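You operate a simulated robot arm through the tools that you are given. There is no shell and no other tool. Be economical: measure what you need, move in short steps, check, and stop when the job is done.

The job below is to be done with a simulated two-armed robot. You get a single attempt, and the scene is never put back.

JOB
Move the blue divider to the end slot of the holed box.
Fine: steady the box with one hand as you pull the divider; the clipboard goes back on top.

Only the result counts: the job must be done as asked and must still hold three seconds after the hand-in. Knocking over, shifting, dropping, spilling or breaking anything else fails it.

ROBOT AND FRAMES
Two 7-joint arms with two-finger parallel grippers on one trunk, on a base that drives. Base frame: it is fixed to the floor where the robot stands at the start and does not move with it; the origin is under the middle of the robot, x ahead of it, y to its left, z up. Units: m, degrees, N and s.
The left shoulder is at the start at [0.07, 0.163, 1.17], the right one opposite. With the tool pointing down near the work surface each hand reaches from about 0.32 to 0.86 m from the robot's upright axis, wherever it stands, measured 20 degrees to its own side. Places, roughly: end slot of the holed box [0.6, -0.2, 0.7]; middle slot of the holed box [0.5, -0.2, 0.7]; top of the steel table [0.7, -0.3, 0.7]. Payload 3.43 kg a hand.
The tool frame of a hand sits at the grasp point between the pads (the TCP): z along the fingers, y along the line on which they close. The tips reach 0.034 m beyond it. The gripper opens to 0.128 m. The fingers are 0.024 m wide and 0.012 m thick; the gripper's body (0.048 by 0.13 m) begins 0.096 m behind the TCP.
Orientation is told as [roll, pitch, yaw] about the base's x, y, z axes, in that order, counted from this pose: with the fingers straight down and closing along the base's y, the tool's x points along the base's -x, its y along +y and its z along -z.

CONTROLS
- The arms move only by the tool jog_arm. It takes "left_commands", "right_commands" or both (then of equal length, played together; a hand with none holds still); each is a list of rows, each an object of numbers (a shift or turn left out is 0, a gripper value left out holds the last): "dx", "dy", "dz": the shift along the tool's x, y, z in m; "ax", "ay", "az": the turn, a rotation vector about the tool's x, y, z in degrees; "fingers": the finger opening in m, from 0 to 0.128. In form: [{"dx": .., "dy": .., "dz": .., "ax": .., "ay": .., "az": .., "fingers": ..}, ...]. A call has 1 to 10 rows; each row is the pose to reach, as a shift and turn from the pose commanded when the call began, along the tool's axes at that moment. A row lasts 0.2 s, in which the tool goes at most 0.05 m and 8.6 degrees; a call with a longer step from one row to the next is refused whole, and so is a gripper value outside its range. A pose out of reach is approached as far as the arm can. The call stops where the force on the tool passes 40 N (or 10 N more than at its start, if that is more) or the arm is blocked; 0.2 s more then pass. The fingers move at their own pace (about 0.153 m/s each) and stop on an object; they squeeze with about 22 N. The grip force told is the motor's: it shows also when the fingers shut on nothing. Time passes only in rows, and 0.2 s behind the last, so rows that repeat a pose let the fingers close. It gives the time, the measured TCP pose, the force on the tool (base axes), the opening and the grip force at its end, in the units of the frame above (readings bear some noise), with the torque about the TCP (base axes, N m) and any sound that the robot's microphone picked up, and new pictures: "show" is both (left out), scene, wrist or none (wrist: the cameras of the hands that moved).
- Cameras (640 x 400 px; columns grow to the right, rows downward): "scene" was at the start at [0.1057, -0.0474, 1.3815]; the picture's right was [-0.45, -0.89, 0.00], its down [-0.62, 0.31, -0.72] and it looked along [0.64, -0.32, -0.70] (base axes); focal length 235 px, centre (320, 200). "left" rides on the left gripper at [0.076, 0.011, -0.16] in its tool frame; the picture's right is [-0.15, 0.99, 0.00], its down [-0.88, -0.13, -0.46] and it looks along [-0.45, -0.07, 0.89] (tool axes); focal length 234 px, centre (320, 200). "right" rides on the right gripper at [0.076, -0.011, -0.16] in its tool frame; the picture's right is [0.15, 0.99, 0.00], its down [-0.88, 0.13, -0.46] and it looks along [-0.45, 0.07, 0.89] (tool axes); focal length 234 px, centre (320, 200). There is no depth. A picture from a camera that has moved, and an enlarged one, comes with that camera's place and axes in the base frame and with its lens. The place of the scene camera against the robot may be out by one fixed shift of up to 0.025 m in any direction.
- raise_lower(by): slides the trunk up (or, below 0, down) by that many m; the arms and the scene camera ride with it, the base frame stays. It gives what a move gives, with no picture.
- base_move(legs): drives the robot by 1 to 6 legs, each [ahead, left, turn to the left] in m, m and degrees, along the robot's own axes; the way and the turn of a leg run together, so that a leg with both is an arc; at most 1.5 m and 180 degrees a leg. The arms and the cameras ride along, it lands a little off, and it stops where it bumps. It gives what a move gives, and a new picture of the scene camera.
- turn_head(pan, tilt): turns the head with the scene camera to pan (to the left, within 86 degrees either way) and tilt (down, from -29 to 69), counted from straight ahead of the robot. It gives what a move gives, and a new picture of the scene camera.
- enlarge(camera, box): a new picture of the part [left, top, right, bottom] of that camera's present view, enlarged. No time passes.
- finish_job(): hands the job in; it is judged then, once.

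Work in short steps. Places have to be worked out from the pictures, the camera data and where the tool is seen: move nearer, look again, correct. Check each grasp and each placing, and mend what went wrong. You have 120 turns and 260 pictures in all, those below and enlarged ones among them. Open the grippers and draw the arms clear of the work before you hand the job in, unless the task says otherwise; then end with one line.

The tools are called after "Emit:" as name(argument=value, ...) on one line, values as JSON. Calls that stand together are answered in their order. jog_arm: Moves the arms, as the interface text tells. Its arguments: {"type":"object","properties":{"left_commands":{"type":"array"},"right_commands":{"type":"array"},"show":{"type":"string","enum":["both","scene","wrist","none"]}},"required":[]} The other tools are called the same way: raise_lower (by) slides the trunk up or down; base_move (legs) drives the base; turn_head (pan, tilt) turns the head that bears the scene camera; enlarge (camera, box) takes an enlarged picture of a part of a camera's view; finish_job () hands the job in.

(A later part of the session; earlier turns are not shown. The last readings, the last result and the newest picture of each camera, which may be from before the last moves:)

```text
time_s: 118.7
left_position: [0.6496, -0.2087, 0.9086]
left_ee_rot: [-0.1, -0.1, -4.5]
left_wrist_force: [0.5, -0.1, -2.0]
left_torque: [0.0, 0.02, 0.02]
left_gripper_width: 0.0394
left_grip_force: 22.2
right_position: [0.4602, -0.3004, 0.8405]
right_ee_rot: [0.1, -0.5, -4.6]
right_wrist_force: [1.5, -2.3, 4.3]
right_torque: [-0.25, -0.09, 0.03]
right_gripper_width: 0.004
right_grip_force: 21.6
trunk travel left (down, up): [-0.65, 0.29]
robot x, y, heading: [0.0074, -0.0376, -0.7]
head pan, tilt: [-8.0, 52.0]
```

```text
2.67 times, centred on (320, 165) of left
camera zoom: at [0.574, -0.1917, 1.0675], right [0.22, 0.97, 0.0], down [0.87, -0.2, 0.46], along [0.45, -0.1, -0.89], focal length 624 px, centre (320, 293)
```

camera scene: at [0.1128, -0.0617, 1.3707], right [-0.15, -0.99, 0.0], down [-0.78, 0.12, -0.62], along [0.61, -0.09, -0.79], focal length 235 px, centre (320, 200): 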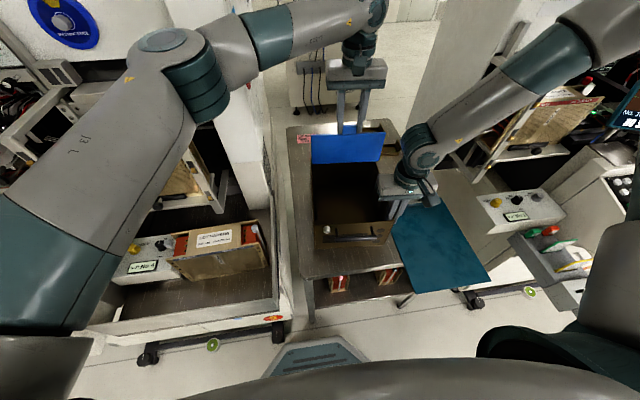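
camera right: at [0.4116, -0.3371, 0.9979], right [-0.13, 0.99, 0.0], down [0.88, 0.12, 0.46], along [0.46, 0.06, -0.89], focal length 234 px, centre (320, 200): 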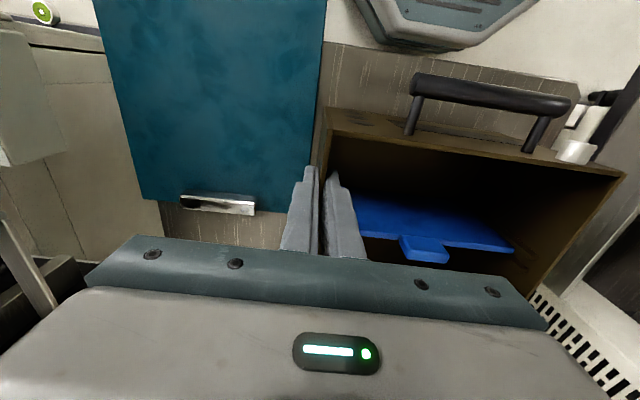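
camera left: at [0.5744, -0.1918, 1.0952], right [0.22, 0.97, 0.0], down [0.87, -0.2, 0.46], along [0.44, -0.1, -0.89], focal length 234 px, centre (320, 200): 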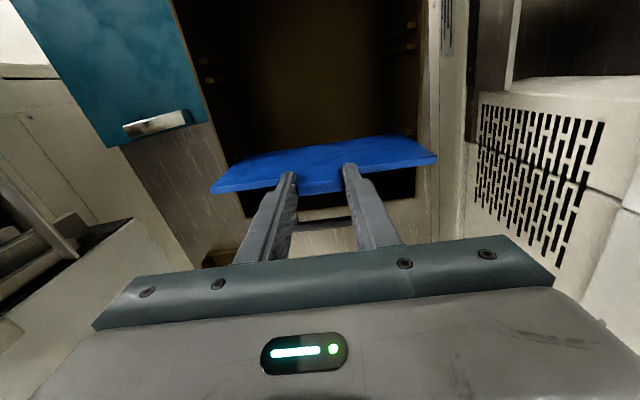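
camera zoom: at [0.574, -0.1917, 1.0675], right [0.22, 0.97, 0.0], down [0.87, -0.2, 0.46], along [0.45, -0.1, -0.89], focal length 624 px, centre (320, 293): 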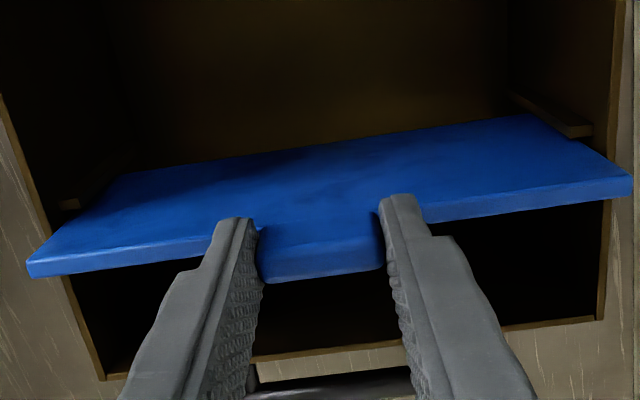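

It runs along the near rails on both walls. Lower further.

Emit:
jog_arm(left_commands=[{"dz": 0.01}, {"dz": 0.02}, {"dz": 0.03}, {"dz": 0.04}, {"dz": 0.048}], show="none")

Emit:
enlarge(camera="left", box=[200, 90, 440, 240])

```text
time_s: 119.9
left_position: [0.6492, -0.2103, 0.8612]
left_ee_rot: [0.0, -0.1, -4.5]
left_wrist_force: [0.0, 0.1, -1.4]
left_torque: [-0.03, -0.02, -0.02]
left_gripper_width: 0.0398
left_grip_force: 22.1
right_position: [0.4624, -0.3026, 0.8408]
right_ee_rot: [0.1, -0.5, -4.6]
right_wrist_force: [1.8, -2.6, 5.0]
right_torque: [-0.29, -0.12, 0.06]
right_gripper_width: 0.0037
right_grip_force: 21.9
trunk travel left (down, up): [-0.65, 0.29]
robot x, y, heading: [0.0057, -0.0392, -0.2]
head pan, tilt: [-8.0, 52.0]
```

```text
2.67 times, centred on (320, 165) of left
camera zoom: at [0.5741, -0.1918, 1.0201], right [0.22, 0.97, 0.0], down [0.87, -0.2, 0.46], along [0.45, -0.1, -0.89], focal length 624 px, centre (320, 293)
```

zoom: 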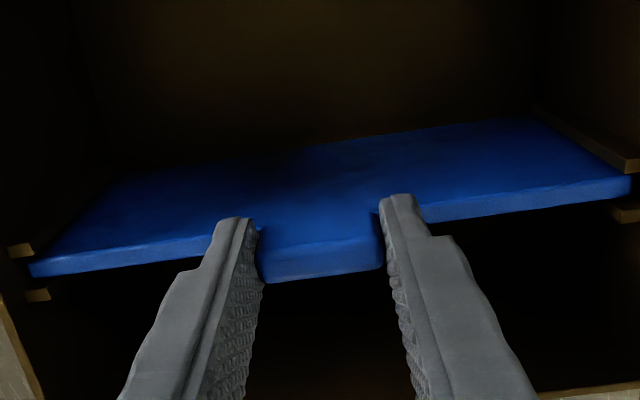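

The plate now sits clearly between the near and far rails on both sides. I lower the last 15 mm to seat it, matching the earlier grip height.

Emit:
jog_arm(left_commands=[{"dz": 0.005}, {"dz": 0.01}, {"dz": 0.014}, {"dz": 0.016}], show="none")

Emit:
enlarge(camera="left", box=[200, 90, 440, 240])

```text
time_s: 120.9
left_position: [0.6478, -0.2091, 0.8462]
left_ee_rot: [-0.1, -0.2, -4.5]
left_wrist_force: [-2.1, 2.7, 15.3]
left_torque: [0.2, 0.49, -0.03]
left_gripper_width: 0.0397
left_grip_force: 22.2
right_position: [0.4619, -0.3014, 0.84]
right_ee_rot: [0.0, -0.4, -4.6]
right_wrist_force: [7.5, -2.9, 0.0]
right_torque: [-0.15, 0.16, -0.11]
right_gripper_width: 0.0037
right_grip_force: 22.3
trunk travel left (down, up): [-0.65, 0.29]
robot x, y, heading: [0.0044, -0.0392, -0.3]
head pan, tilt: [-8.0, 52.0]
```

```text
2.67 times, centred on (320, 165) of left
camera zoom: at [0.5738, -0.1916, 1.0057], right [0.22, 0.97, 0.0], down [0.87, -0.2, 0.46], along [0.45, -0.1, -0.89], focal length 624 px, centre (320, 293)
```

zoom: 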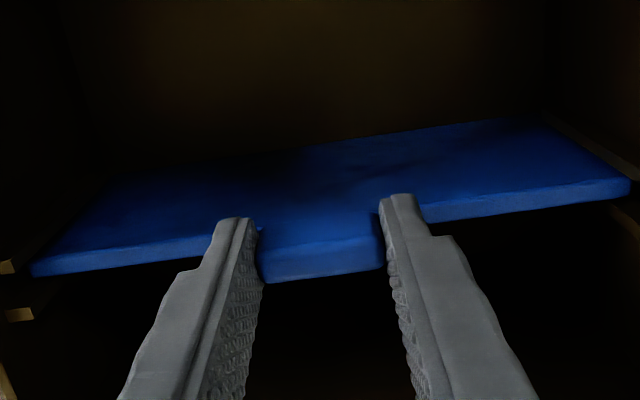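

Seated on the floor of the box (same height as before, 15 N reaction). I open the left hand and withdraw upward.

Emit:
jog_arm(left_commands=[{"dz": -0.001, "fingers": 0.06}, {"dz": -0.001}, {"dz": -0.02}, {"dz": -0.06}, {"dz": -0.1}, {"dz": -0.14}, {"dz": -0.18}, {"dz": -0.22}, {"dz": -0.26}, {"dz": -0.3}], show="wrist")

Emit:
enlarge(camera="left", box=[180, 0, 440, 200])

```text
time_s: 123.1
left_position: [0.6514, -0.2087, 1.1461]
left_ee_rot: [0.0, -0.1, -4.5]
left_wrist_force: [-0.1, -0.6, 0.7]
left_torque: [0.0, 0.0, 0.0]
left_gripper_width: 0.0599
left_grip_force: 0.0
right_position: [0.4613, -0.302, 0.8395]
right_ee_rot: [0.1, -0.5, -4.6]
right_wrist_force: [-3.1, -0.2, 0.3]
right_torque: [-0.06, -0.7, 0.13]
right_gripper_width: 0.004
right_grip_force: 22.2
trunk travel left (down, up): [-0.65, 0.29]
robot x, y, heading: [0.0019, -0.0408, -0.7]
head pan, tilt: [-8.0, 52.0]
camera left: at [0.5762, -0.1905, 1.3063], right [0.22, 0.97, 0.0], down [0.87, -0.2, 0.46], along [0.44, -0.1, -0.89], focal length 234 px, centre (320, 200)
```

left: 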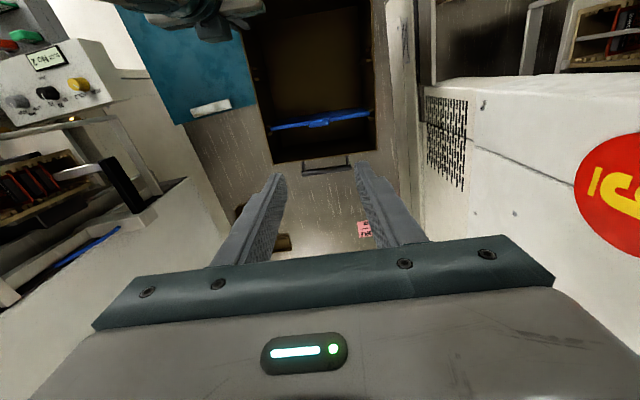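

```text
2.00 times, centred on (310, 100) of left
camera zoom: at [0.5762, -0.1905, 1.3063], right [0.22, 0.97, 0.0], down [0.87, -0.2, 0.46], along [0.44, -0.1, -0.89], focal length 468 px, centre (340, 400)
```

zoom: 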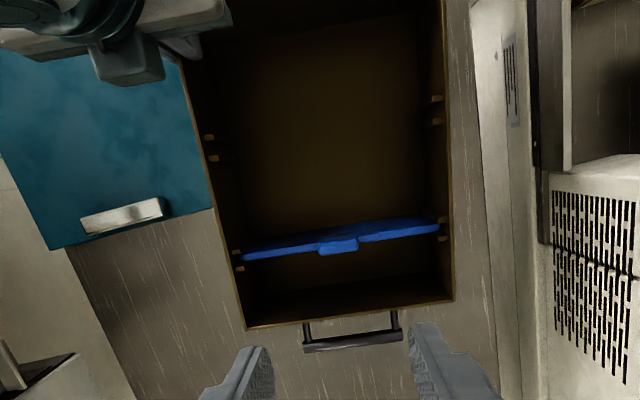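

The divider stands in the end slot. I release the wall with the right hand, rise, and back the base up to fetch the clipboard.

Emit:
jog_arm(right_commands=[{"fingers": 0.05}, {}, {"dz": -0.03}, {"dz": -0.07}, {"dz": -0.11}, {"dz": -0.15}, {"dz": -0.19}, {"dz": -0.22}], show="none")

Emit:
base_move(legs=[[-0.2, -0.035, 0]])

```text
time_s: 124.9
left_position: [0.6517, -0.2069, 1.1477]
left_ee_rot: [-0.1, -0.1, -4.5]
left_wrist_force: [-0.8, 0.6, 0.0]
left_torque: [0.03, 0.0, 0.01]
left_gripper_width: 0.0601
left_grip_force: 0.1
right_position: [0.4605, -0.302, 1.061]
right_ee_rot: [0.0, -0.4, -4.6]
right_wrist_force: [-0.3, 0.7, 0.3]
right_torque: [-0.03, -0.01, -0.01]
right_gripper_width: 0.05
right_grip_force: 0.0
trunk travel left (down, up): [-0.65, 0.29]
robot x, y, heading: [0.0061, -0.0366, -0.4]
head pan, tilt: [-8.0, 52.0]
```

```text
time_s: 126.5
left_position: [0.454, -0.2404, 1.1458]
left_ee_rot: [0.0, 0.1, -4.4]
left_wrist_force: [-0.8, -0.4, -0.4]
left_torque: [0.03, -0.04, -0.01]
left_gripper_width: 0.06
left_grip_force: 0.0
right_position: [0.2648, -0.3345, 1.0606]
right_ee_rot: [0.1, -0.4, -4.7]
right_wrist_force: [-0.4, -0.1, -0.2]
right_torque: [0.0, -0.02, 0.02]
right_gripper_width: 0.0503
right_grip_force: 0.0
trunk travel left (down, up): [-0.65, 0.29]
robot x, y, heading: [-0.1905, -0.0756, -0.3]
head pan, tilt: [-8.0, 52.0]
camera scene: at [-0.0848, -0.0948, 1.3706], right [-0.15, -0.99, 0.0], down [-0.78, 0.12, -0.62], along [0.61, -0.09, -0.79], focal length 235 px, centre (320, 200)
```

scene: 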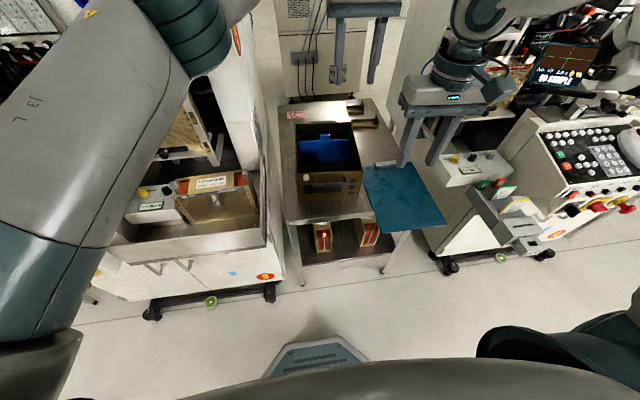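

Now the right hand moves out to the right, turns, and then tips to point forward for the clipboard grip, reversing the earlier path.

Emit:
jog_arm(right_commands=[{"az": 8.4, "dy": -0.03}, {"az": 16.8, "dy": -0.06}, {"az": 25.2, "dy": -0.09}, {"az": 33.6, "dy": -0.12}, {"az": 42, "dy": -0.15}, {"az": 50.4, "dy": -0.18}, {"az": 58.8, "dy": -0.195}, {"az": 67.2, "dy": -0.195}, {"az": 75.3, "dy": -0.195}], show="none")

Emit:
jog_arm(right_commands=[{"ax": -8.5}, {"ax": -17}, {"ax": -25.5}, {"ax": -34}, {"ax": -42.5}, {"ax": -51}, {"ax": -59.5}, {"ax": -68}, {"ax": -76.5}, {"ax": -85}], show="scene")

```text
time_s: 128.5
left_position: [0.4537, -0.2415, 1.1453]
left_ee_rot: [0.0, 0.0, -4.5]
left_wrist_force: [0.8, 0.5, -0.2]
left_torque: [0.0, -0.05, -0.01]
left_gripper_width: 0.0599
left_grip_force: 0.1
right_position: [0.2485, -0.5291, 1.0585]
right_ee_rot: [0.3, -0.1, -80.2]
right_wrist_force: [0.3, -0.1, 0.3]
right_torque: [0.03, 0.01, 0.01]
right_gripper_width: 0.05
right_grip_force: 0.0
trunk travel left (down, up): [-0.65, 0.29]
robot x, y, heading: [-0.1945, -0.0736, -0.6]
head pan, tilt: [-8.0, 52.0]
```

```text
time_s: 130.7
left_position: [0.4518, -0.2414, 1.1486]
left_ee_rot: [0.0, -0.2, -4.5]
left_wrist_force: [0.0, -0.3, 0.7]
left_torque: [0.04, -0.09, 0.02]
left_gripper_width: 0.0601
left_grip_force: 0.1
right_position: [0.2416, -0.5328, 1.0398]
right_ee_rot: [82.7, 0.5, -79.7]
right_wrist_force: [2.5, 0.5, 5.8]
right_torque: [-0.11, 0.62, 0.06]
right_gripper_width: 0.0502
right_grip_force: 0.1
right hand out of reach, approached as far as the arm can: row 7, 8, 9, 10
trunk travel left (down, up): [-0.65, 0.29]
robot x, y, heading: [-0.1905, -0.0732, -0.1]
head pan, tilt: [-8.0, 52.0]
camera scene: at [-0.0884, -0.0951, 1.3711], right [-0.15, -0.99, 0.0], down [-0.78, 0.12, -0.62], along [0.61, -0.09, -0.79], focal length 235 px, centre (320, 200)
```

scene: 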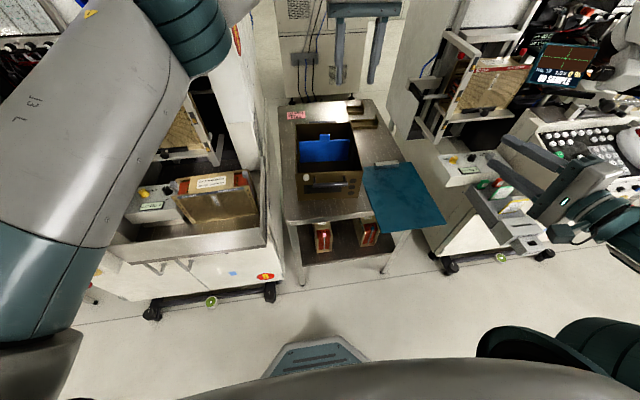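

Nearly level. I lower the hand toward the clipboard's height, finishing the levelling on the way.

Emit:
jog_arm(right_commands=[{"dy": -0.03}, {"dy": -0.06, "ax": -3}, {"dy": -0.09, "ax": -6}, {"dy": -0.12, "ax": -7.3}, {"dy": -0.16, "ax": -7.3}, {"dy": -0.2, "ax": -7.3}, {"dy": -0.24, "ax": -7.3}, {"dy": -0.27, "ax": -7.3, "fingers": 0.04}], show="wrist")

```text
time_s: 132.5
left_position: [0.4539, -0.2425, 1.1476]
left_ee_rot: [0.1, -0.1, -4.5]
left_wrist_force: [0.2, 0.0, 0.3]
left_torque: [0.01, 0.02, 0.0]
left_gripper_width: 0.0601
left_grip_force: 0.0
right_position: [0.2249, -0.5647, 0.9069]
right_ee_rot: [92.5, 0.0, -79.9]
right_wrist_force: [0.1, -0.1, -0.2]
right_torque: [0.04, -0.03, 0.01]
right_gripper_width: 0.04
right_grip_force: 0.1
right hand out of reach, approached as far as the arm can: row 4, 5, 6, 7, 8
trunk travel left (down, up): [-0.65, 0.29]
robot x, y, heading: [-0.1936, -0.0701, -0.3]
head pan, tilt: [-8.0, 52.0]
camera right: at [0.0554, -0.5186, 0.8893], right [-0.07, 0.14, 0.99], down [-0.3, -0.95, 0.11], along [0.95, -0.29, 0.11], focal length 234 px, centre (320, 200)
```

right: 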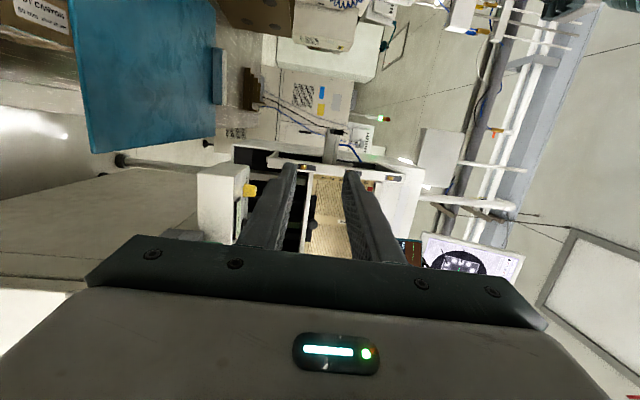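

The arm is a bit cramped here, so I back the base 10 cm and extend the hand forward instead.

Emit:
base_move(legs=[[-0.1, 0, 0]])

Emit:
jog_arm(right_commands=[{"dz": 0.04}, {"dz": 0.08, "dy": -0.01}, {"dz": 0.1, "dy": -0.04, "dx": 0.01}, {"dz": 0.1, "dy": -0.08, "dx": 0.02}, {"dz": 0.1, "dy": -0.12, "dx": 0.03}, {"dz": 0.1, "dy": -0.15, "dx": 0.03}], show="both")

```text
time_s: 133.6
left_position: [0.3531, -0.2394, 1.1463]
left_ee_rot: [-0.1, -0.1, -4.4]
left_wrist_force: [-0.9, -0.2, 0.8]
left_torque: [0.01, 0.01, -0.01]
left_gripper_width: 0.0599
left_grip_force: 0.0
right_position: [0.1247, -0.5632, 0.9083]
right_ee_rot: [92.5, 0.1, -79.8]
right_wrist_force: [-0.1, -0.2, -0.5]
right_torque: [0.02, 0.02, -0.01]
right_gripper_width: 0.0398
right_grip_force: 0.1
trunk travel left (down, up): [-0.65, 0.29]
robot x, y, heading: [-0.2924, -0.075, -0.6]
head pan, tilt: [-8.0, 52.0]
camera scene: at [-0.1867, -0.0938, 1.3707], right [-0.15, -0.99, 0.0], down [-0.78, 0.12, -0.62], along [0.61, -0.09, -0.79], focal length 235 px, centre (320, 200)
```

scene: 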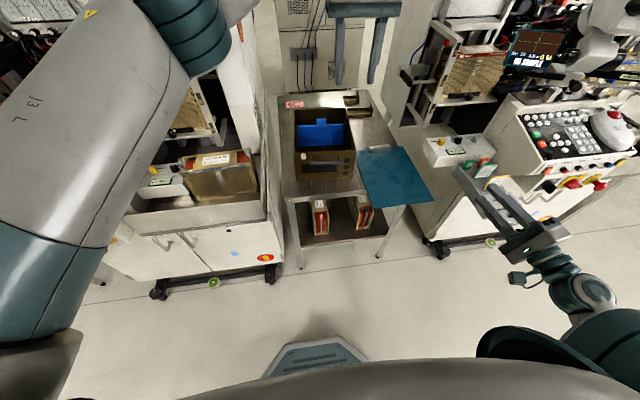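

```text
time_s: 135.0
left_position: [0.3538, -0.2393, 1.1467]
left_ee_rot: [0.0, -0.1, -4.4]
left_wrist_force: [-0.5, 1.4, -0.1]
left_torque: [0.0, 0.0, -0.03]
left_gripper_width: 0.0602
left_grip_force: 0.0
right_position: [0.1637, -0.6077, 0.8854]
right_ee_rot: [92.5, 0.0, -79.8]
right_wrist_force: [-0.5, 0.4, 1.0]
right_torque: [0.01, -0.04, -0.01]
right_gripper_width: 0.0398
right_grip_force: 0.1
right hand out of reach, approached as far as the arm can: row 1, 2, 3, 4, 5, 6
trunk travel left (down, up): [-0.65, 0.29]
robot x, y, heading: [-0.2909, -0.0687, -0.4]
head pan, tilt: [-8.0, 52.0]
camera scene: at [-0.1861, -0.094, 1.3707], right [-0.15, -0.99, 0.0], down [-0.78, 0.12, -0.62], along [0.61, -0.09, -0.79], focal length 235 px, centre (320, 200)
camera right: at [-0.0055, -0.5616, 0.8666], right [-0.07, 0.14, 0.99], down [-0.3, -0.95, 0.11], along [0.95, -0.29, 0.11], focal length 234 px, centre (320, 200)
```

scene: 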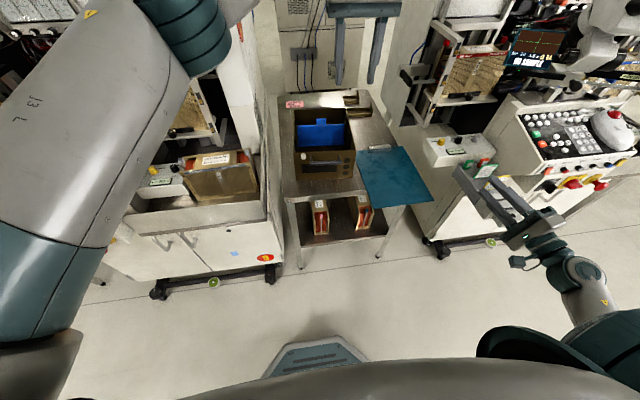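
right: 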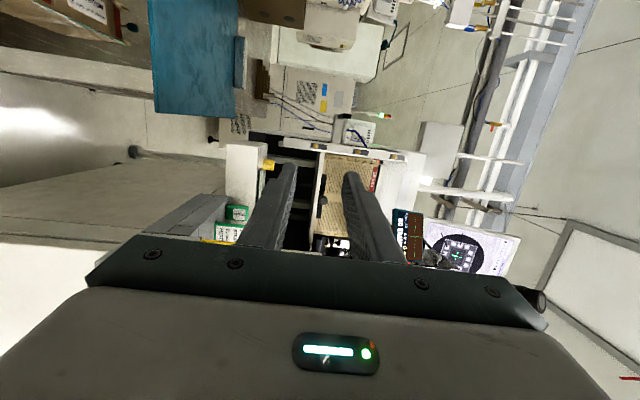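

The wrist is at a joint limit in this branch. I raise the hand and unwind it the way it was first wound (roll back, then pitch down) to regain the good branch.

Emit:
jog_arm(right_commands=[{"dy": 0.04}, {"dy": 0.08}, {"dy": 0.12}, {"dy": 0.16}, {"dy": 0.2}, {"dy": 0.22}], show="none")

Emit:
jog_arm(right_commands=[{"az": -8.5}, {"az": -17}, {"az": -25.5}, {"az": -34}, {"az": -42.5}, {"az": -51}, {"az": -59.5}, {"az": -68}, {"az": -76.5}, {"az": -85}], show="none")

Emit:
jog_arm(right_commands=[{"ay": 8.5}, {"ay": 17}, {"ay": 25.5}, {"ay": 34}, {"ay": 42.5}, {"ay": 51}, {"ay": 59.5}, {"ay": 68}, {"ay": 76.5}, {"ay": 85}], show="scene")

```text
time_s: 136.4
left_position: [0.3531, -0.2391, 1.1464]
left_ee_rot: [0.0, -0.2, -4.5]
left_wrist_force: [-0.2, -0.4, 0.4]
left_torque: [-0.02, -0.01, -0.01]
left_gripper_width: 0.06
left_grip_force: 0.0
right_position: [0.1598, -0.6122, 1.105]
right_ee_rot: [92.6, 0.0, -79.9]
right_wrist_force: [0.2, -0.5, 0.5]
right_torque: [0.04, 0.02, 0.01]
right_gripper_width: 0.04
right_grip_force: 0.1
trunk travel left (down, up): [-0.65, 0.29]
robot x, y, heading: [-0.2945, -0.071, -0.5]
head pan, tilt: [-8.0, 52.0]
```

```text
time_s: 138.8
left_position: [0.3584, -0.24, 1.1421]
left_ee_rot: [0.2, 0.2, -4.3]
left_wrist_force: [0.0, -0.5, -0.2]
left_torque: [0.04, 0.08, 0.0]
left_gripper_width: 0.0602
left_grip_force: 0.0
right_position: [0.1244, -0.6299, 1.3304]
right_ee_rot: [177.4, -54.1, -166.9]
right_wrist_force: [1.0, -0.3, -0.4]
right_torque: [-0.06, -0.07, 0.02]
right_gripper_width: 0.0401
right_grip_force: 0.0
right hand out of reach, approached as far as the arm can: row 9, 10
trunk travel left (down, up): [-0.65, 0.29]
robot x, y, heading: [-0.2946, -0.0726, -0.1]
head pan, tilt: [-8.0, 52.0]
stopped in row 10 (right hand): the arm was blocked; the commanded pose is now the measured one
```

```text
time_s: 141.0
left_position: [0.3551, -0.24, 1.1457]
left_ee_rot: [0.0, 0.0, -4.3]
left_wrist_force: [0.7, -0.4, 0.0]
left_torque: [0.03, 0.03, 0.0]
left_gripper_width: 0.0598
left_grip_force: 0.0
right_position: [0.1911, -0.7225, 1.2576]
right_ee_rot: [4.0, -43.2, 9.6]
right_wrist_force: [-0.2, 0.6, -0.1]
right_torque: [0.04, 0.0, 0.0]
right_gripper_width: 0.0398
right_grip_force: 0.0
right hand out of reach, approached as far as the arm can: row 7, 8, 9, 10
trunk travel left (down, up): [-0.65, 0.29]
robot x, y, heading: [-0.2902, -0.072, -0.0]
head pan, tilt: [-8.0, 52.0]
camera scene: at [-0.1849, -0.0942, 1.3705], right [-0.15, -0.99, 0.0], down [-0.78, 0.12, -0.61], along [0.61, -0.09, -0.79], focal length 235 px, centre (320, 200)
```

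scene: 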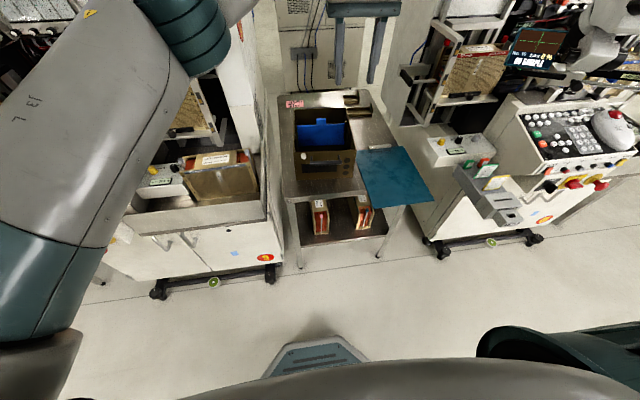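

Pose is now tilted but in the free. I bring the right hand to its starting posture, levelling the pitch first.

Emit:
jog_arm(right_commands=[{"ay": 7, "dy": 0.03, "dx": 0.01, "dz": 0.01}, {"ay": 14, "dy": 0.06, "dx": 0.03, "dz": 0.02}, {"ay": 21, "dy": 0.09, "dx": 0.05, "dz": 0.03}, {"ay": 28, "dy": 0.12, "dx": 0.07, "dz": 0.04}, {"ay": 35, "dy": 0.155, "dx": 0.085, "dz": 0.055}, {"ay": 43, "dy": 0.19, "dx": 0.1, "dz": 0.07}, {"ay": 43, "dy": 0.219, "dx": 0.1136, "dz": 0.072}], show="none")

```text
time_s: 142.6
left_position: [0.3499, -0.2349, 1.1507]
left_ee_rot: [-0.2, -0.4, -4.3]
left_wrist_force: [-0.8, 0.3, -0.1]
left_torque: [-0.02, -0.08, 0.02]
left_gripper_width: 0.0602
left_grip_force: 0.1
right_position: [0.1032, -0.5854, 0.9568]
right_ee_rot: [11.3, -12.2, 10.9]
right_wrist_force: [-0.5, 0.6, 1.0]
right_torque: [-0.02, -0.03, -0.08]
right_gripper_width: 0.0401
right_grip_force: 0.1
right hand out of reach, approached as far as the arm can: row 1, 2, 3, 4, 5, 6, 7
trunk travel left (down, up): [-0.65, 0.29]
robot x, y, heading: [-0.2923, -0.0692, -0.4]
head pan, tilt: [-8.0, 52.0]
```

Emit:
jog_arm(right_commands=[{"ax": 3, "ay": 3, "az": 3, "dz": -0.04, "dy": 0.02}, {"ax": 6, "ay": 6, "az": 6, "dz": -0.08, "dy": 0.04, "dx": -0.01}, {"ax": 9, "ay": 9, "az": 9, "dz": -0.12, "dy": 0.06, "dx": -0.02}, {"ax": 11.3, "ay": 12.2, "az": 10.9, "dz": -0.16, "dy": 0.08, "dx": -0.03}, {"ax": 11.3, "ay": 12.2, "az": 10.9, "dz": -0.16, "dy": 0.08, "dx": -0.03}], show="wrist")

Emit:
turn_head(pan=-40, tilt=40)

```text
time_s: 143.8
left_position: [0.3537, -0.2377, 1.148]
left_ee_rot: [-0.1, -0.1, -4.3]
left_wrist_force: [-0.9, -0.7, 0.7]
left_torque: [0.0, 0.01, -0.04]
left_gripper_width: 0.0601
left_grip_force: 0.0
right_position: [0.0666, -0.6238, 0.9075]
right_ee_rot: [6.3, -4.0, 1.9]
right_wrist_force: [0.1, 0.0, 0.2]
right_torque: [0.01, -0.05, 0.01]
right_gripper_width: 0.0398
right_grip_force: 0.0
right hand out of reach, approached as far as the arm can: row 1, 2, 3, 4, 5
trunk travel left (down, up): [-0.65, 0.29]
robot x, y, heading: [-0.2975, -0.0722, -0.2]
head pan, tilt: [-8.0, 52.0]
camera right: at [-0.0199, -0.656, 1.0586], right [-0.18, 0.98, 0.1], down [0.84, 0.11, 0.53], along [0.51, 0.18, -0.84], focal length 234 px, centre (320, 200)
```

right: 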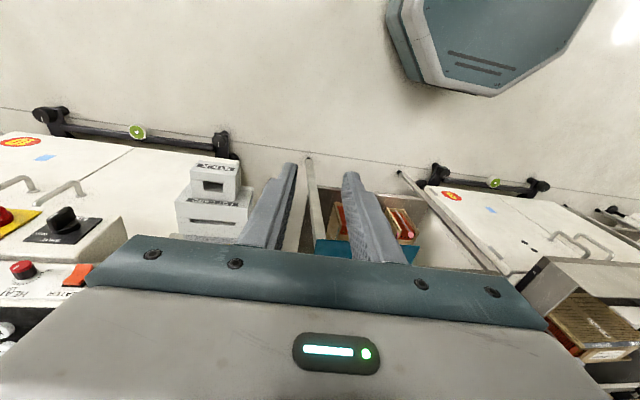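

```text
time_s: 144.8
left_position: [0.3549, -0.237, 1.1471]
left_ee_rot: [-0.1, 0.0, -4.3]
left_wrist_force: [0.0, 0.1, -0.2]
left_torque: [-0.01, 0.01, 0.0]
left_gripper_width: 0.0599
left_grip_force: 0.1
right_position: [0.0671, -0.6252, 0.9066]
right_ee_rot: [6.3, -4.0, 1.8]
right_wrist_force: [0.1, -0.4, -0.5]
right_torque: [0.01, 0.01, 0.0]
right_gripper_width: 0.0399
right_grip_force: 0.0
trunk travel left (down, up): [-0.65, 0.29]
robot x, y, heading: [-0.2926, -0.0736, -0.5]
head pan, tilt: [-40.0, 40.0]
camera scene: at [-0.1961, -0.1375, 1.3875], right [-0.65, -0.76, 0.0], down [-0.49, 0.42, -0.77], along [0.58, -0.5, -0.64], focal length 235 px, centre (320, 200)
```

scene: 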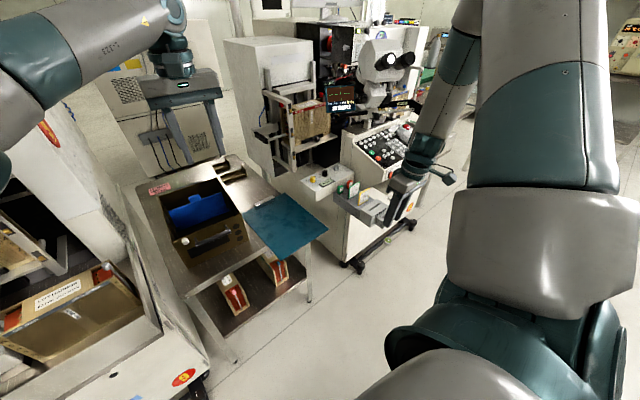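

I try turning the wrist (yaw negative, as in the branch that worked) while rising.

Emit:
jog_arm(right_commands=[{"az": 8}, {"az": 16, "dz": -0.02}, {"az": 24, "dz": -0.05}, {"az": 32, "dz": -0.09}, {"az": 40, "dz": -0.13}, {"az": 40, "dz": -0.17}], show="none")

```text
time_s: 146.2
left_position: [0.3539, -0.2375, 1.1473]
left_ee_rot: [-0.1, -0.1, -4.3]
left_wrist_force: [-0.1, -0.6, 0.4]
left_torque: [0.02, 0.02, 0.03]
left_gripper_width: 0.0601
left_grip_force: 0.0
right_position: [0.0593, -0.6744, 0.9491]
right_ee_rot: [9.6, 0.7, -38.0]
right_wrist_force: [0.4, 0.5, -0.2]
right_torque: [-0.02, 0.0, 0.01]
right_gripper_width: 0.0398
right_grip_force: 0.1
right hand out of reach, approached as far as the arm can: row 2, 3, 4, 5, 6
trunk travel left (down, up): [-0.65, 0.29]
robot x, y, heading: [-0.2916, -0.0712, -0.5]
head pan, tilt: [-40.0, 40.0]
```

Up is limited; I test moving forward instead.

Emit:
jog_arm(right_commands=[{"dx": -0.03, "dy": 0.025}, {"dx": -0.06, "dy": 0.05}, {"dx": -0.09, "dy": 0.07}, {"dx": -0.118, "dy": 0.092}], show="scene")

```text
time_s: 147.2
left_position: [0.3558, -0.2391, 1.1459]
left_ee_rot: [-0.2, -0.1, -4.3]
left_wrist_force: [-0.1, 0.4, 0.8]
left_torque: [-0.02, 0.01, 0.0]
left_gripper_width: 0.0601
left_grip_force: 0.0
right_position: [0.2022, -0.7041, 0.9267]
right_ee_rot: [8.8, 0.9, -38.0]
right_wrist_force: [-1.0, -0.9, 0.2]
right_torque: [0.0, 0.03, 0.0]
right_gripper_width: 0.0399
right_grip_force: 0.0
right hand out of reach, approached as far as the arm can: row 1, 2, 3, 4
trunk travel left (down, up): [-0.65, 0.29]
robot x, y, heading: [-0.2946, -0.0692, -0.4]
head pan, tilt: [-40.0, 40.0]
camera scene: at [-0.1943, -0.1379, 1.3873], right [-0.65, -0.76, 0.0], down [-0.49, 0.42, -0.77], along [0.58, -0.5, -0.64], focal length 235 px, centre (320, 200)
```

scene: 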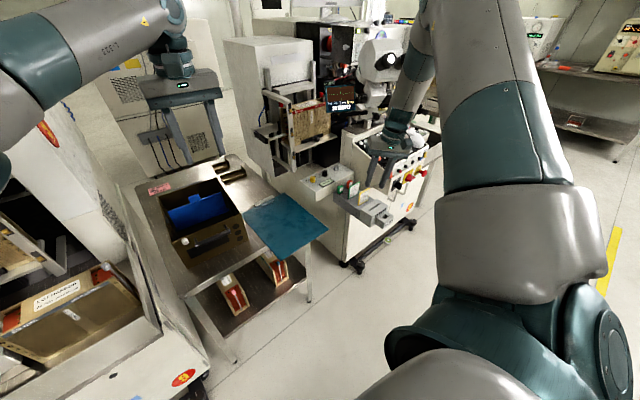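

The arm's elbow branch limits direct moves, but base and trunk can do the positioning. I first put the hand in the horizontal gripping orientation here in free space.

Emit:
jog_arm(right_commands=[{"az": 8, "ax": 2}, {"az": 16, "ax": 4}, {"az": 24, "ax": 6}, {"az": 32, "ax": 8.8}, {"az": 40, "ax": 8.8}, {"az": 45, "ax": 8.8}], show="none")

Emit:
jog_arm(right_commands=[{"ax": -8.5}, {"ax": -17}, {"ax": -25.5}, {"ax": -34}, {"ax": -42.5}, {"ax": -51}, {"ax": -59.5}, {"ax": -68}, {"ax": -76.5}, {"ax": -85}], show="scene")

```text
time_s: 148.6
left_position: [0.354, -0.2364, 1.1476]
left_ee_rot: [-0.1, -0.1, -4.3]
left_wrist_force: [0.0, 0.0, -0.5]
left_torque: [0.01, 0.01, 0.01]
left_gripper_width: 0.0599
left_grip_force: 0.0
right_position: [0.1859, -0.7556, 0.8878]
right_ee_rot: [-2.4, 3.6, -83.0]
right_wrist_force: [-0.2, -0.7, 0.4]
right_torque: [-0.01, 0.02, 0.01]
right_gripper_width: 0.0399
right_grip_force: 0.1
right hand out of reach, approached as far as the arm can: row 1, 2, 3, 4, 5, 6
trunk travel left (down, up): [-0.65, 0.29]
robot x, y, heading: [-0.2951, -0.0706, -0.1]
head pan, tilt: [-40.0, 40.0]
```

```text
time_s: 150.8
left_position: [0.3536, -0.2378, 1.1469]
left_ee_rot: [0.0, -0.1, -4.3]
left_wrist_force: [0.2, -0.1, 0.1]
left_torque: [0.02, 0.02, 0.01]
left_gripper_width: 0.0599
left_grip_force: 0.1
right_position: [0.188, -0.7531, 0.8882]
right_ee_rot: [81.8, 2.6, -82.9]
right_wrist_force: [-0.4, -0.6, 1.1]
right_torque: [-0.02, 0.03, 0.02]
right_gripper_width: 0.0397
right_grip_force: 0.0
trunk travel left (down, up): [-0.65, 0.29]
robot x, y, heading: [-0.2955, -0.0754, -0.0]
head pan, tilt: [-40.0, 40.0]
camera scene: at [-0.1955, -0.1385, 1.3875], right [-0.65, -0.76, 0.0], down [-0.49, 0.42, -0.77], along [0.58, -0.5, -0.64], focal length 235 px, centre (320, 200)
```

scene: 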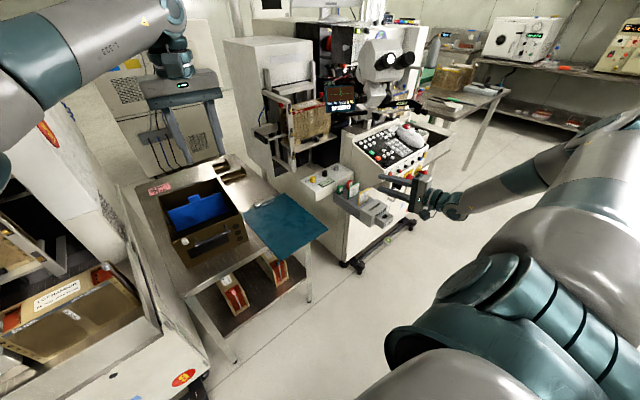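

Horizontal reached freely and the elbow has swung out. I test moving it inward and levelling.

Emit:
jog_arm(right_commands=[{"dx": 0.03, "ax": -3}, {"dx": 0.07, "ax": -6}, {"dx": 0.11, "ax": -8}, {"dx": 0.15, "ax": -8, "az": -2}, {"dx": 0.19, "ax": -8, "az": -2.6}, {"dx": 0.22, "ax": -8, "az": -2.6}], show="none")

```text
time_s: 152.2
left_position: [0.3536, -0.2376, 1.1469]
left_ee_rot: [-0.1, -0.1, -4.2]
left_wrist_force: [-0.1, -0.5, 0.5]
left_torque: [0.0, 0.0, 0.0]
left_gripper_width: 0.0599
left_grip_force: 0.1
right_position: [0.1588, -0.5354, 0.9004]
right_ee_rot: [89.6, 0.0, -82.7]
right_wrist_force: [0.6, -0.8, -0.3]
right_torque: [-0.04, 0.03, -0.03]
right_gripper_width: 0.0398
right_grip_force: 0.1
trunk travel left (down, up): [-0.65, 0.29]
robot x, y, heading: [-0.2919, -0.0736, -0.4]
head pan, tilt: [-40.0, 40.0]
```

Good branch regained. I lower to the clipboard's height, still well in front of it, and look.

Emit:
jog_arm(right_commands=[{"dy": -0.04}, {"dy": -0.08}, {"dy": -0.12}, {"dy": -0.16}, {"dy": -0.19}, {"dy": -0.197, "fingers": 0.05}], show="both")

Emit:
enlarge(camera="scene", box=[120, 140, 340, 290])

```text
time_s: 153.6
left_position: [0.3536, -0.2381, 1.146]
left_ee_rot: [-0.1, 0.0, -4.3]
left_wrist_force: [0.7, -0.2, -0.2]
left_torque: [-0.02, -0.03, 0.01]
left_gripper_width: 0.0599
left_grip_force: 0.2
right_position: [0.1579, -0.5333, 0.701]
right_ee_rot: [89.7, -0.1, -82.7]
right_wrist_force: [0.4, -0.4, -0.8]
right_torque: [0.0, 0.02, 0.0]
right_gripper_width: 0.0501
right_grip_force: 0.1
trunk travel left (down, up): [-0.65, 0.29]
robot x, y, heading: [-0.2932, -0.0739, -0.1]
head pan, tilt: [-40.0, 40.0]
camera scene: at [-0.196, -0.1377, 1.3875], right [-0.65, -0.76, 0.0], down [-0.49, 0.42, -0.77], along [0.58, -0.5, -0.64], focal length 235 px, centre (320, 200)
camera right: at [-0.0092, -0.4788, 0.6902], right [-0.01, 0.15, 0.99], down [-0.34, -0.93, 0.13], along [0.94, -0.33, 0.06], focal length 234 px, centre (320, 200)
```

scene: 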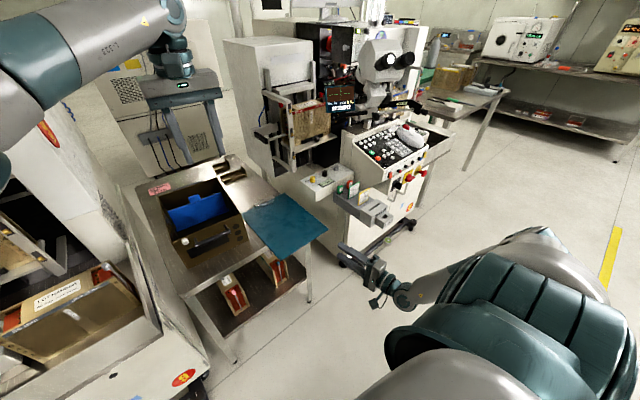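
right: 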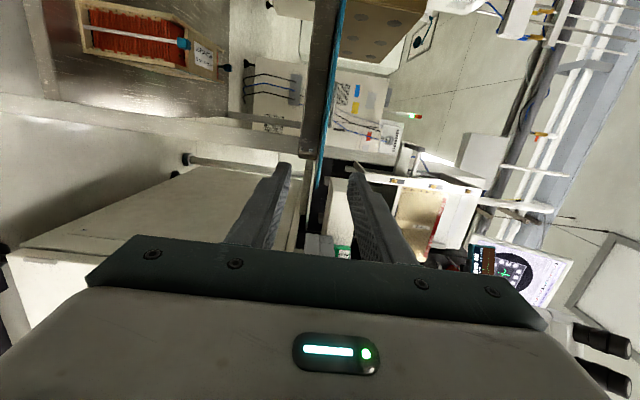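

```text
2.67 times, centred on (230, 215) of scene
camera zoom: at [-0.196, -0.1377, 1.3875], right [-0.65, -0.76, 0.0], down [-0.49, 0.42, -0.77], along [0.58, -0.5, -0.64], focal length 628 px, centre (560, 160)
```

zoom: 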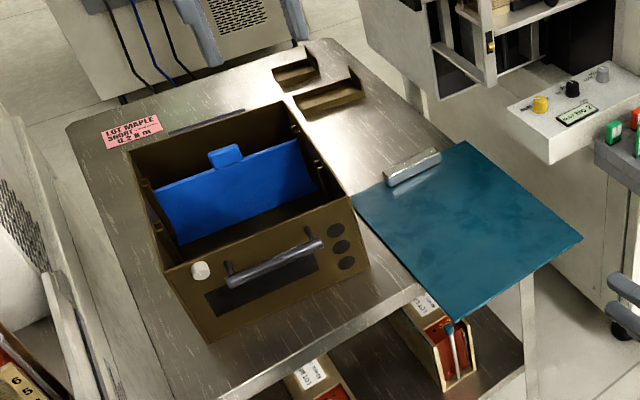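

The clipboard lies where I left it. I move in on its near edge at the same spot as before and grip.

Emit:
jog_arm(right_commands=[{"dz": 0.04, "dy": 0.001}, {"dz": 0.08, "dx": -0.002, "dy": 0.001}, {"dz": 0.12, "dx": -0.003, "dy": 0.001}, {"dz": 0.15, "dx": -0.004, "dy": 0.001}, {"dz": 0.158, "dx": -0.004, "dy": 0.001}], show="wrist")

Emit:
enlarge(camera="right", box=[240, 100, 400, 260])

```text
time_s: 154.8
left_position: [0.3539, -0.2375, 1.1474]
left_ee_rot: [-0.1, 0.0, -4.3]
left_wrist_force: [0.2, -0.5, 0.7]
left_torque: [0.04, 0.0, -0.04]
left_gripper_width: 0.06
left_grip_force: 0.1
right_position: [0.3139, -0.5169, 0.7022]
right_ee_rot: [89.7, 0.1, -82.6]
right_wrist_force: [-1.0, -0.7, 0.0]
right_torque: [0.03, 0.01, 0.01]
right_gripper_width: 0.0499
right_grip_force: 0.0
trunk travel left (down, up): [-0.65, 0.29]
robot x, y, heading: [-0.2928, -0.0712, -0.5]
head pan, tilt: [-40.0, 40.0]
camera right: at [0.1475, -0.4629, 0.6905], right [-0.01, 0.15, 0.99], down [-0.34, -0.93, 0.13], along [0.94, -0.33, 0.06], focal length 234 px, centre (320, 200)
```

right: 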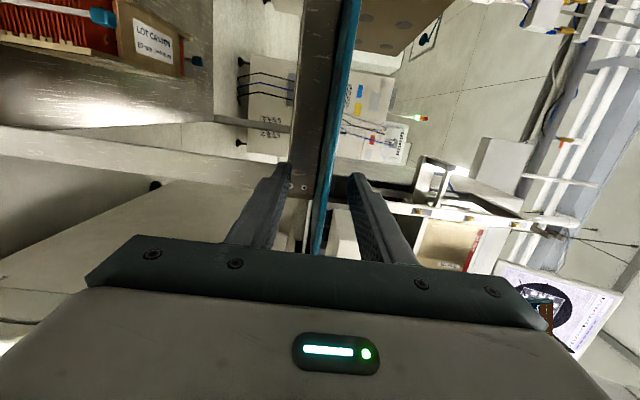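

```text
2.50 times, centred on (320, 180) of right
camera zoom: at [0.1475, -0.4629, 0.6905], right [-0.01, 0.15, 0.99], down [-0.34, -0.93, 0.13], along [0.94, -0.33, 0.06], focal length 585 px, centre (320, 250)
```

zoom: 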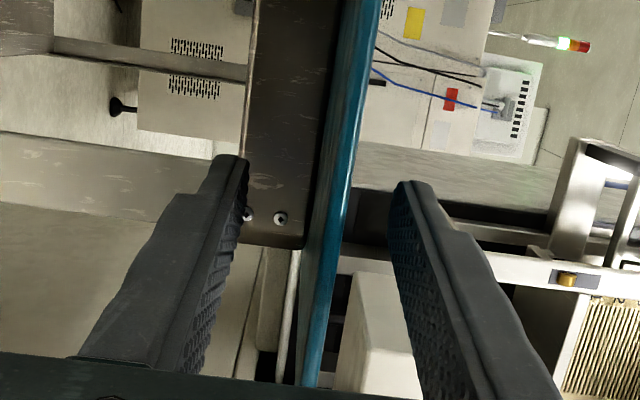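

Same geometry as when I placed it. Close and lift slightly.

Emit:
jog_arm(right_commands=[{"fingers": 0.02}, {"fingers": 0.0}, {}, {}], show="none")

Emit:
jog_arm(right_commands=[{"dy": 0.005}, {"dy": 0.015}, {"dy": 0.03}, {"dy": 0.05}], show="both")

```text
time_s: 155.8
left_position: [0.3538, -0.2366, 1.1476]
left_ee_rot: [0.0, -0.2, -4.2]
left_wrist_force: [0.4, 0.3, -0.2]
left_torque: [-0.05, 0.01, 0.01]
left_gripper_width: 0.06
left_grip_force: 0.1
right_position: [0.3154, -0.5164, 0.7028]
right_ee_rot: [89.8, 0.0, -82.7]
right_wrist_force: [3.8, -1.0, 5.9]
right_torque: [0.13, -0.84, -0.1]
right_gripper_width: 0.0048
right_grip_force: 22.1
trunk travel left (down, up): [-0.65, 0.29]
robot x, y, heading: [-0.2959, -0.0687, -0.2]
head pan, tilt: [-40.0, 40.0]
```

```text
time_s: 156.8
left_position: [0.3542, -0.2371, 1.1469]
left_ee_rot: [0.0, -0.1, -4.3]
left_wrist_force: [-0.3, 1.0, 0.3]
left_torque: [0.01, -0.01, -0.01]
left_gripper_width: 0.0598
left_grip_force: 0.2
right_position: [0.3162, -0.5174, 0.7516]
right_ee_rot: [89.7, 0.0, -82.6]
right_wrist_force: [0.5, 0.0, -2.0]
right_torque: [-0.17, 0.39, 0.01]
right_gripper_width: 0.0046
right_grip_force: 21.6
trunk travel left (down, up): [-0.65, 0.29]
robot x, y, heading: [-0.2956, -0.0704, -0.5]
head pan, tilt: [-40.0, 40.0]
camera scene: at [-0.1959, -0.1376, 1.3875], right [-0.65, -0.76, 0.0], down [-0.49, 0.42, -0.77], along [0.58, -0.5, -0.64], focal length 235 px, centre (320, 200)
camera right: at [0.1474, -0.4634, 0.742], right [-0.01, 0.15, 0.99], down [-0.34, -0.93, 0.13], along [0.94, -0.33, 0.06], focal length 234 px, centre (320, 200)
```

scene: 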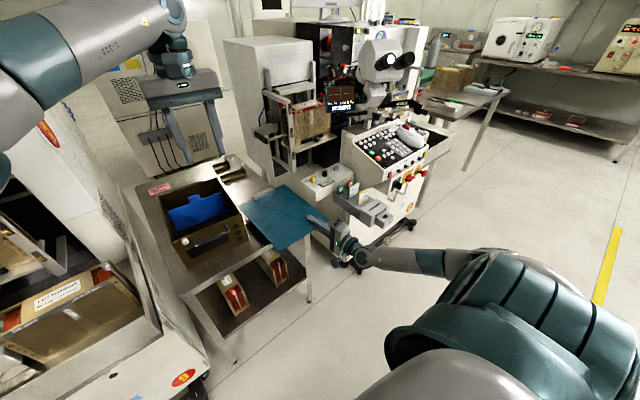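
right: 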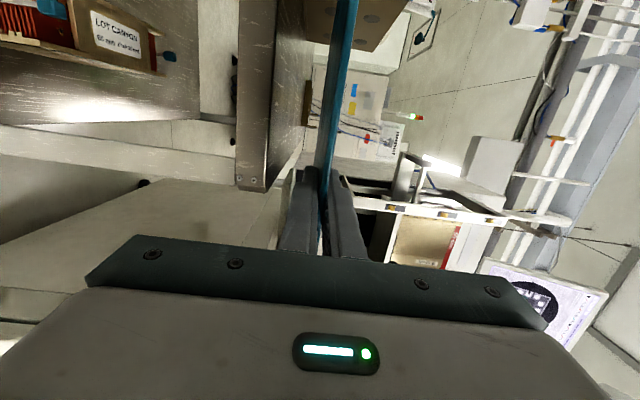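

Holding again, level. I lift it above the box height.

Emit:
jog_arm(right_commands=[{"dy": 0.03}, {"dy": 0.06}, {"dy": 0.09}, {"dy": 0.12}, {"dy": 0.15}, {"dy": 0.175}], show="none")

Emit:
base_move(legs=[[0.09, 0, 0]])

Emit:
turn_head(pan=-20, tilt=45)

```text
time_s: 158.2
left_position: [0.3534, -0.2369, 1.147]
left_ee_rot: [-0.1, -0.1, -4.3]
left_wrist_force: [0.0, 1.1, 0.0]
left_torque: [-0.02, 0.0, 0.0]
left_gripper_width: 0.06
left_grip_force: 0.0
right_position: [0.317, -0.5154, 0.9265]
right_ee_rot: [89.5, -0.1, -82.7]
right_wrist_force: [-0.7, -0.7, -2.8]
right_torque: [-0.14, 0.36, -0.03]
right_gripper_width: 0.0046
right_grip_force: 22.0
trunk travel left (down, up): [-0.65, 0.29]
robot x, y, heading: [-0.2962, -0.0717, -0.2]
head pan, tilt: [-40.0, 40.0]
```

```text
time_s: 159.3
left_position: [0.4432, -0.2375, 1.1455]
left_ee_rot: [-0.1, 0.0, -4.2]
left_wrist_force: [0.0, -0.8, 0.6]
left_torque: [0.0, 0.01, -0.03]
left_gripper_width: 0.0602
left_grip_force: 0.1
right_position: [0.4061, -0.5168, 0.9259]
right_ee_rot: [89.6, 0.1, -82.5]
right_wrist_force: [1.1, 1.0, -3.0]
right_torque: [-0.17, 0.38, -0.02]
right_gripper_width: 0.0045
right_grip_force: 21.8
trunk travel left (down, up): [-0.65, 0.29]
robot x, y, heading: [-0.2094, -0.074, -0.3]
head pan, tilt: [-40.0, 40.0]
camera scene: at [-0.1076, -0.1381, 1.3875], right [-0.65, -0.76, 0.0], down [-0.49, 0.42, -0.77], along [0.58, -0.5, -0.64], focal length 235 px, centre (320, 200)
```

scene: 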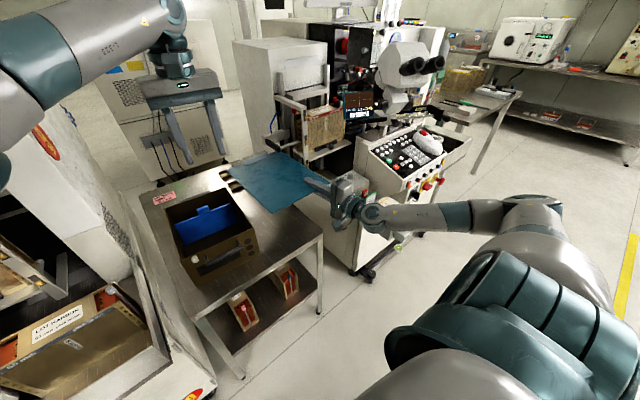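

```text
time_s: 160.1
left_position: [0.4402, -0.2373, 1.1473]
left_ee_rot: [-0.2, -0.1, -4.2]
left_wrist_force: [-0.5, 0.3, -0.5]
left_torque: [-0.05, -0.04, 0.02]
left_gripper_width: 0.0599
left_grip_force: 0.1
right_position: [0.4035, -0.5162, 0.9283]
right_ee_rot: [89.5, -0.1, -82.5]
right_wrist_force: [-0.6, 0.0, -2.8]
right_torque: [-0.16, 0.38, 0.04]
right_gripper_width: 0.0047
right_grip_force: 21.9
trunk travel left (down, up): [-0.65, 0.29]
robot x, y, heading: [-0.2066, -0.073, -0.3]
head pan, tilt: [-20.0, 45.0]
camera scene: at [-0.0975, -0.1114, 1.3803], right [-0.35, -0.94, 0.0], down [-0.66, 0.25, -0.71], along [0.66, -0.25, -0.71], focal length 235 px, centre (320, 200)
```

scene: 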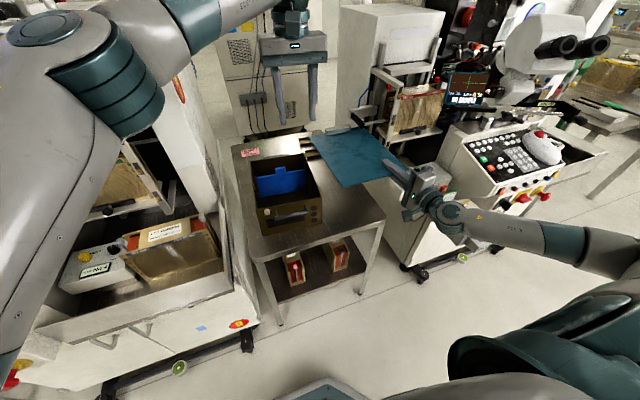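

I bring the board over the box to the same overhanging pose as before, turning it to the box's yaw.

Emit:
jog_arm(right_commands=[{"dx": 0.03, "dz": 0.0, "ay": -1}, {"dx": 0.06, "dz": 0.01, "ay": -2}, {"dx": 0.09, "dz": 0.025, "ay": -3}, {"dx": 0.12, "dz": 0.04, "ay": -4}, {"dx": 0.145, "dz": 0.055, "ay": -4}, {"dx": 0.162, "dz": 0.065, "ay": -4}], show="both")

Emit:
enlarge(camera="left", box=[100, 0, 480, 260])

```text
time_s: 161.5
left_position: [0.4417, -0.2366, 1.1467]
left_ee_rot: [-0.1, 0.0, -4.2]
left_wrist_force: [0.0, 0.1, -0.2]
left_torque: [0.01, 0.0, 0.02]
left_gripper_width: 0.0598
left_grip_force: 0.0
right_position: [0.4469, -0.3469, 0.9258]
right_ee_rot: [89.6, 0.0, -86.5]
right_wrist_force: [0.1, -0.2, -2.6]
right_torque: [-0.11, 0.35, -0.03]
right_gripper_width: 0.005
right_grip_force: 22.2
trunk travel left (down, up): [-0.65, 0.29]
robot x, y, heading: [-0.2043, -0.0716, -0.2]
head pan, tilt: [-20.0, 45.0]
camera scene: at [-0.0964, -0.1108, 1.3802], right [-0.35, -0.94, 0.0], down [-0.66, 0.25, -0.71], along [0.66, -0.25, -0.71], focal length 235 px, centre (320, 200)
camera right: at [0.2835, -0.28, 0.9141], right [0.0, 0.15, 0.99], down [-0.4, -0.91, 0.13], along [0.92, -0.4, 0.06], focal length 234 px, centre (320, 200)
```

scene: 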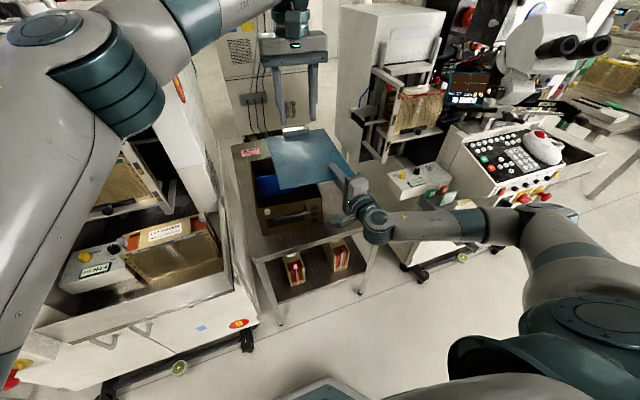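
right: 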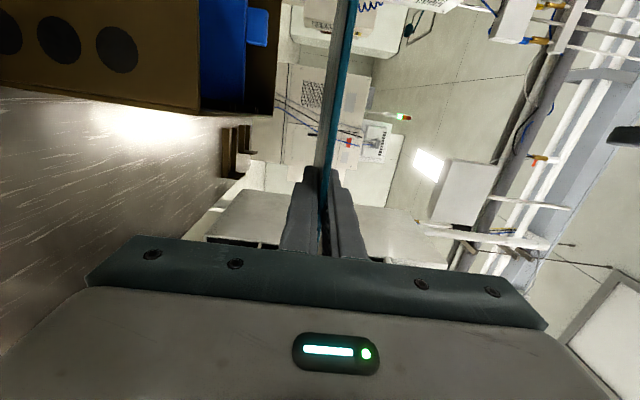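

```text
1.54 times, centred on (290, 130) of left
camera zoom: at [0.3667, -0.2197, 1.3059], right [0.22, 0.98, 0.0], down [0.87, -0.19, 0.46], along [0.45, -0.1, -0.89], focal length 360 px, centre (366, 308)
```

zoom: 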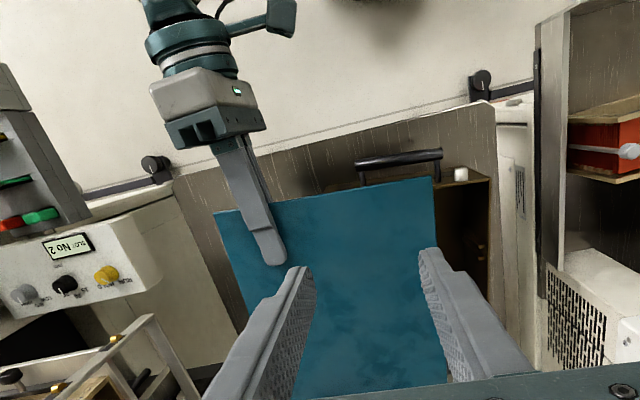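

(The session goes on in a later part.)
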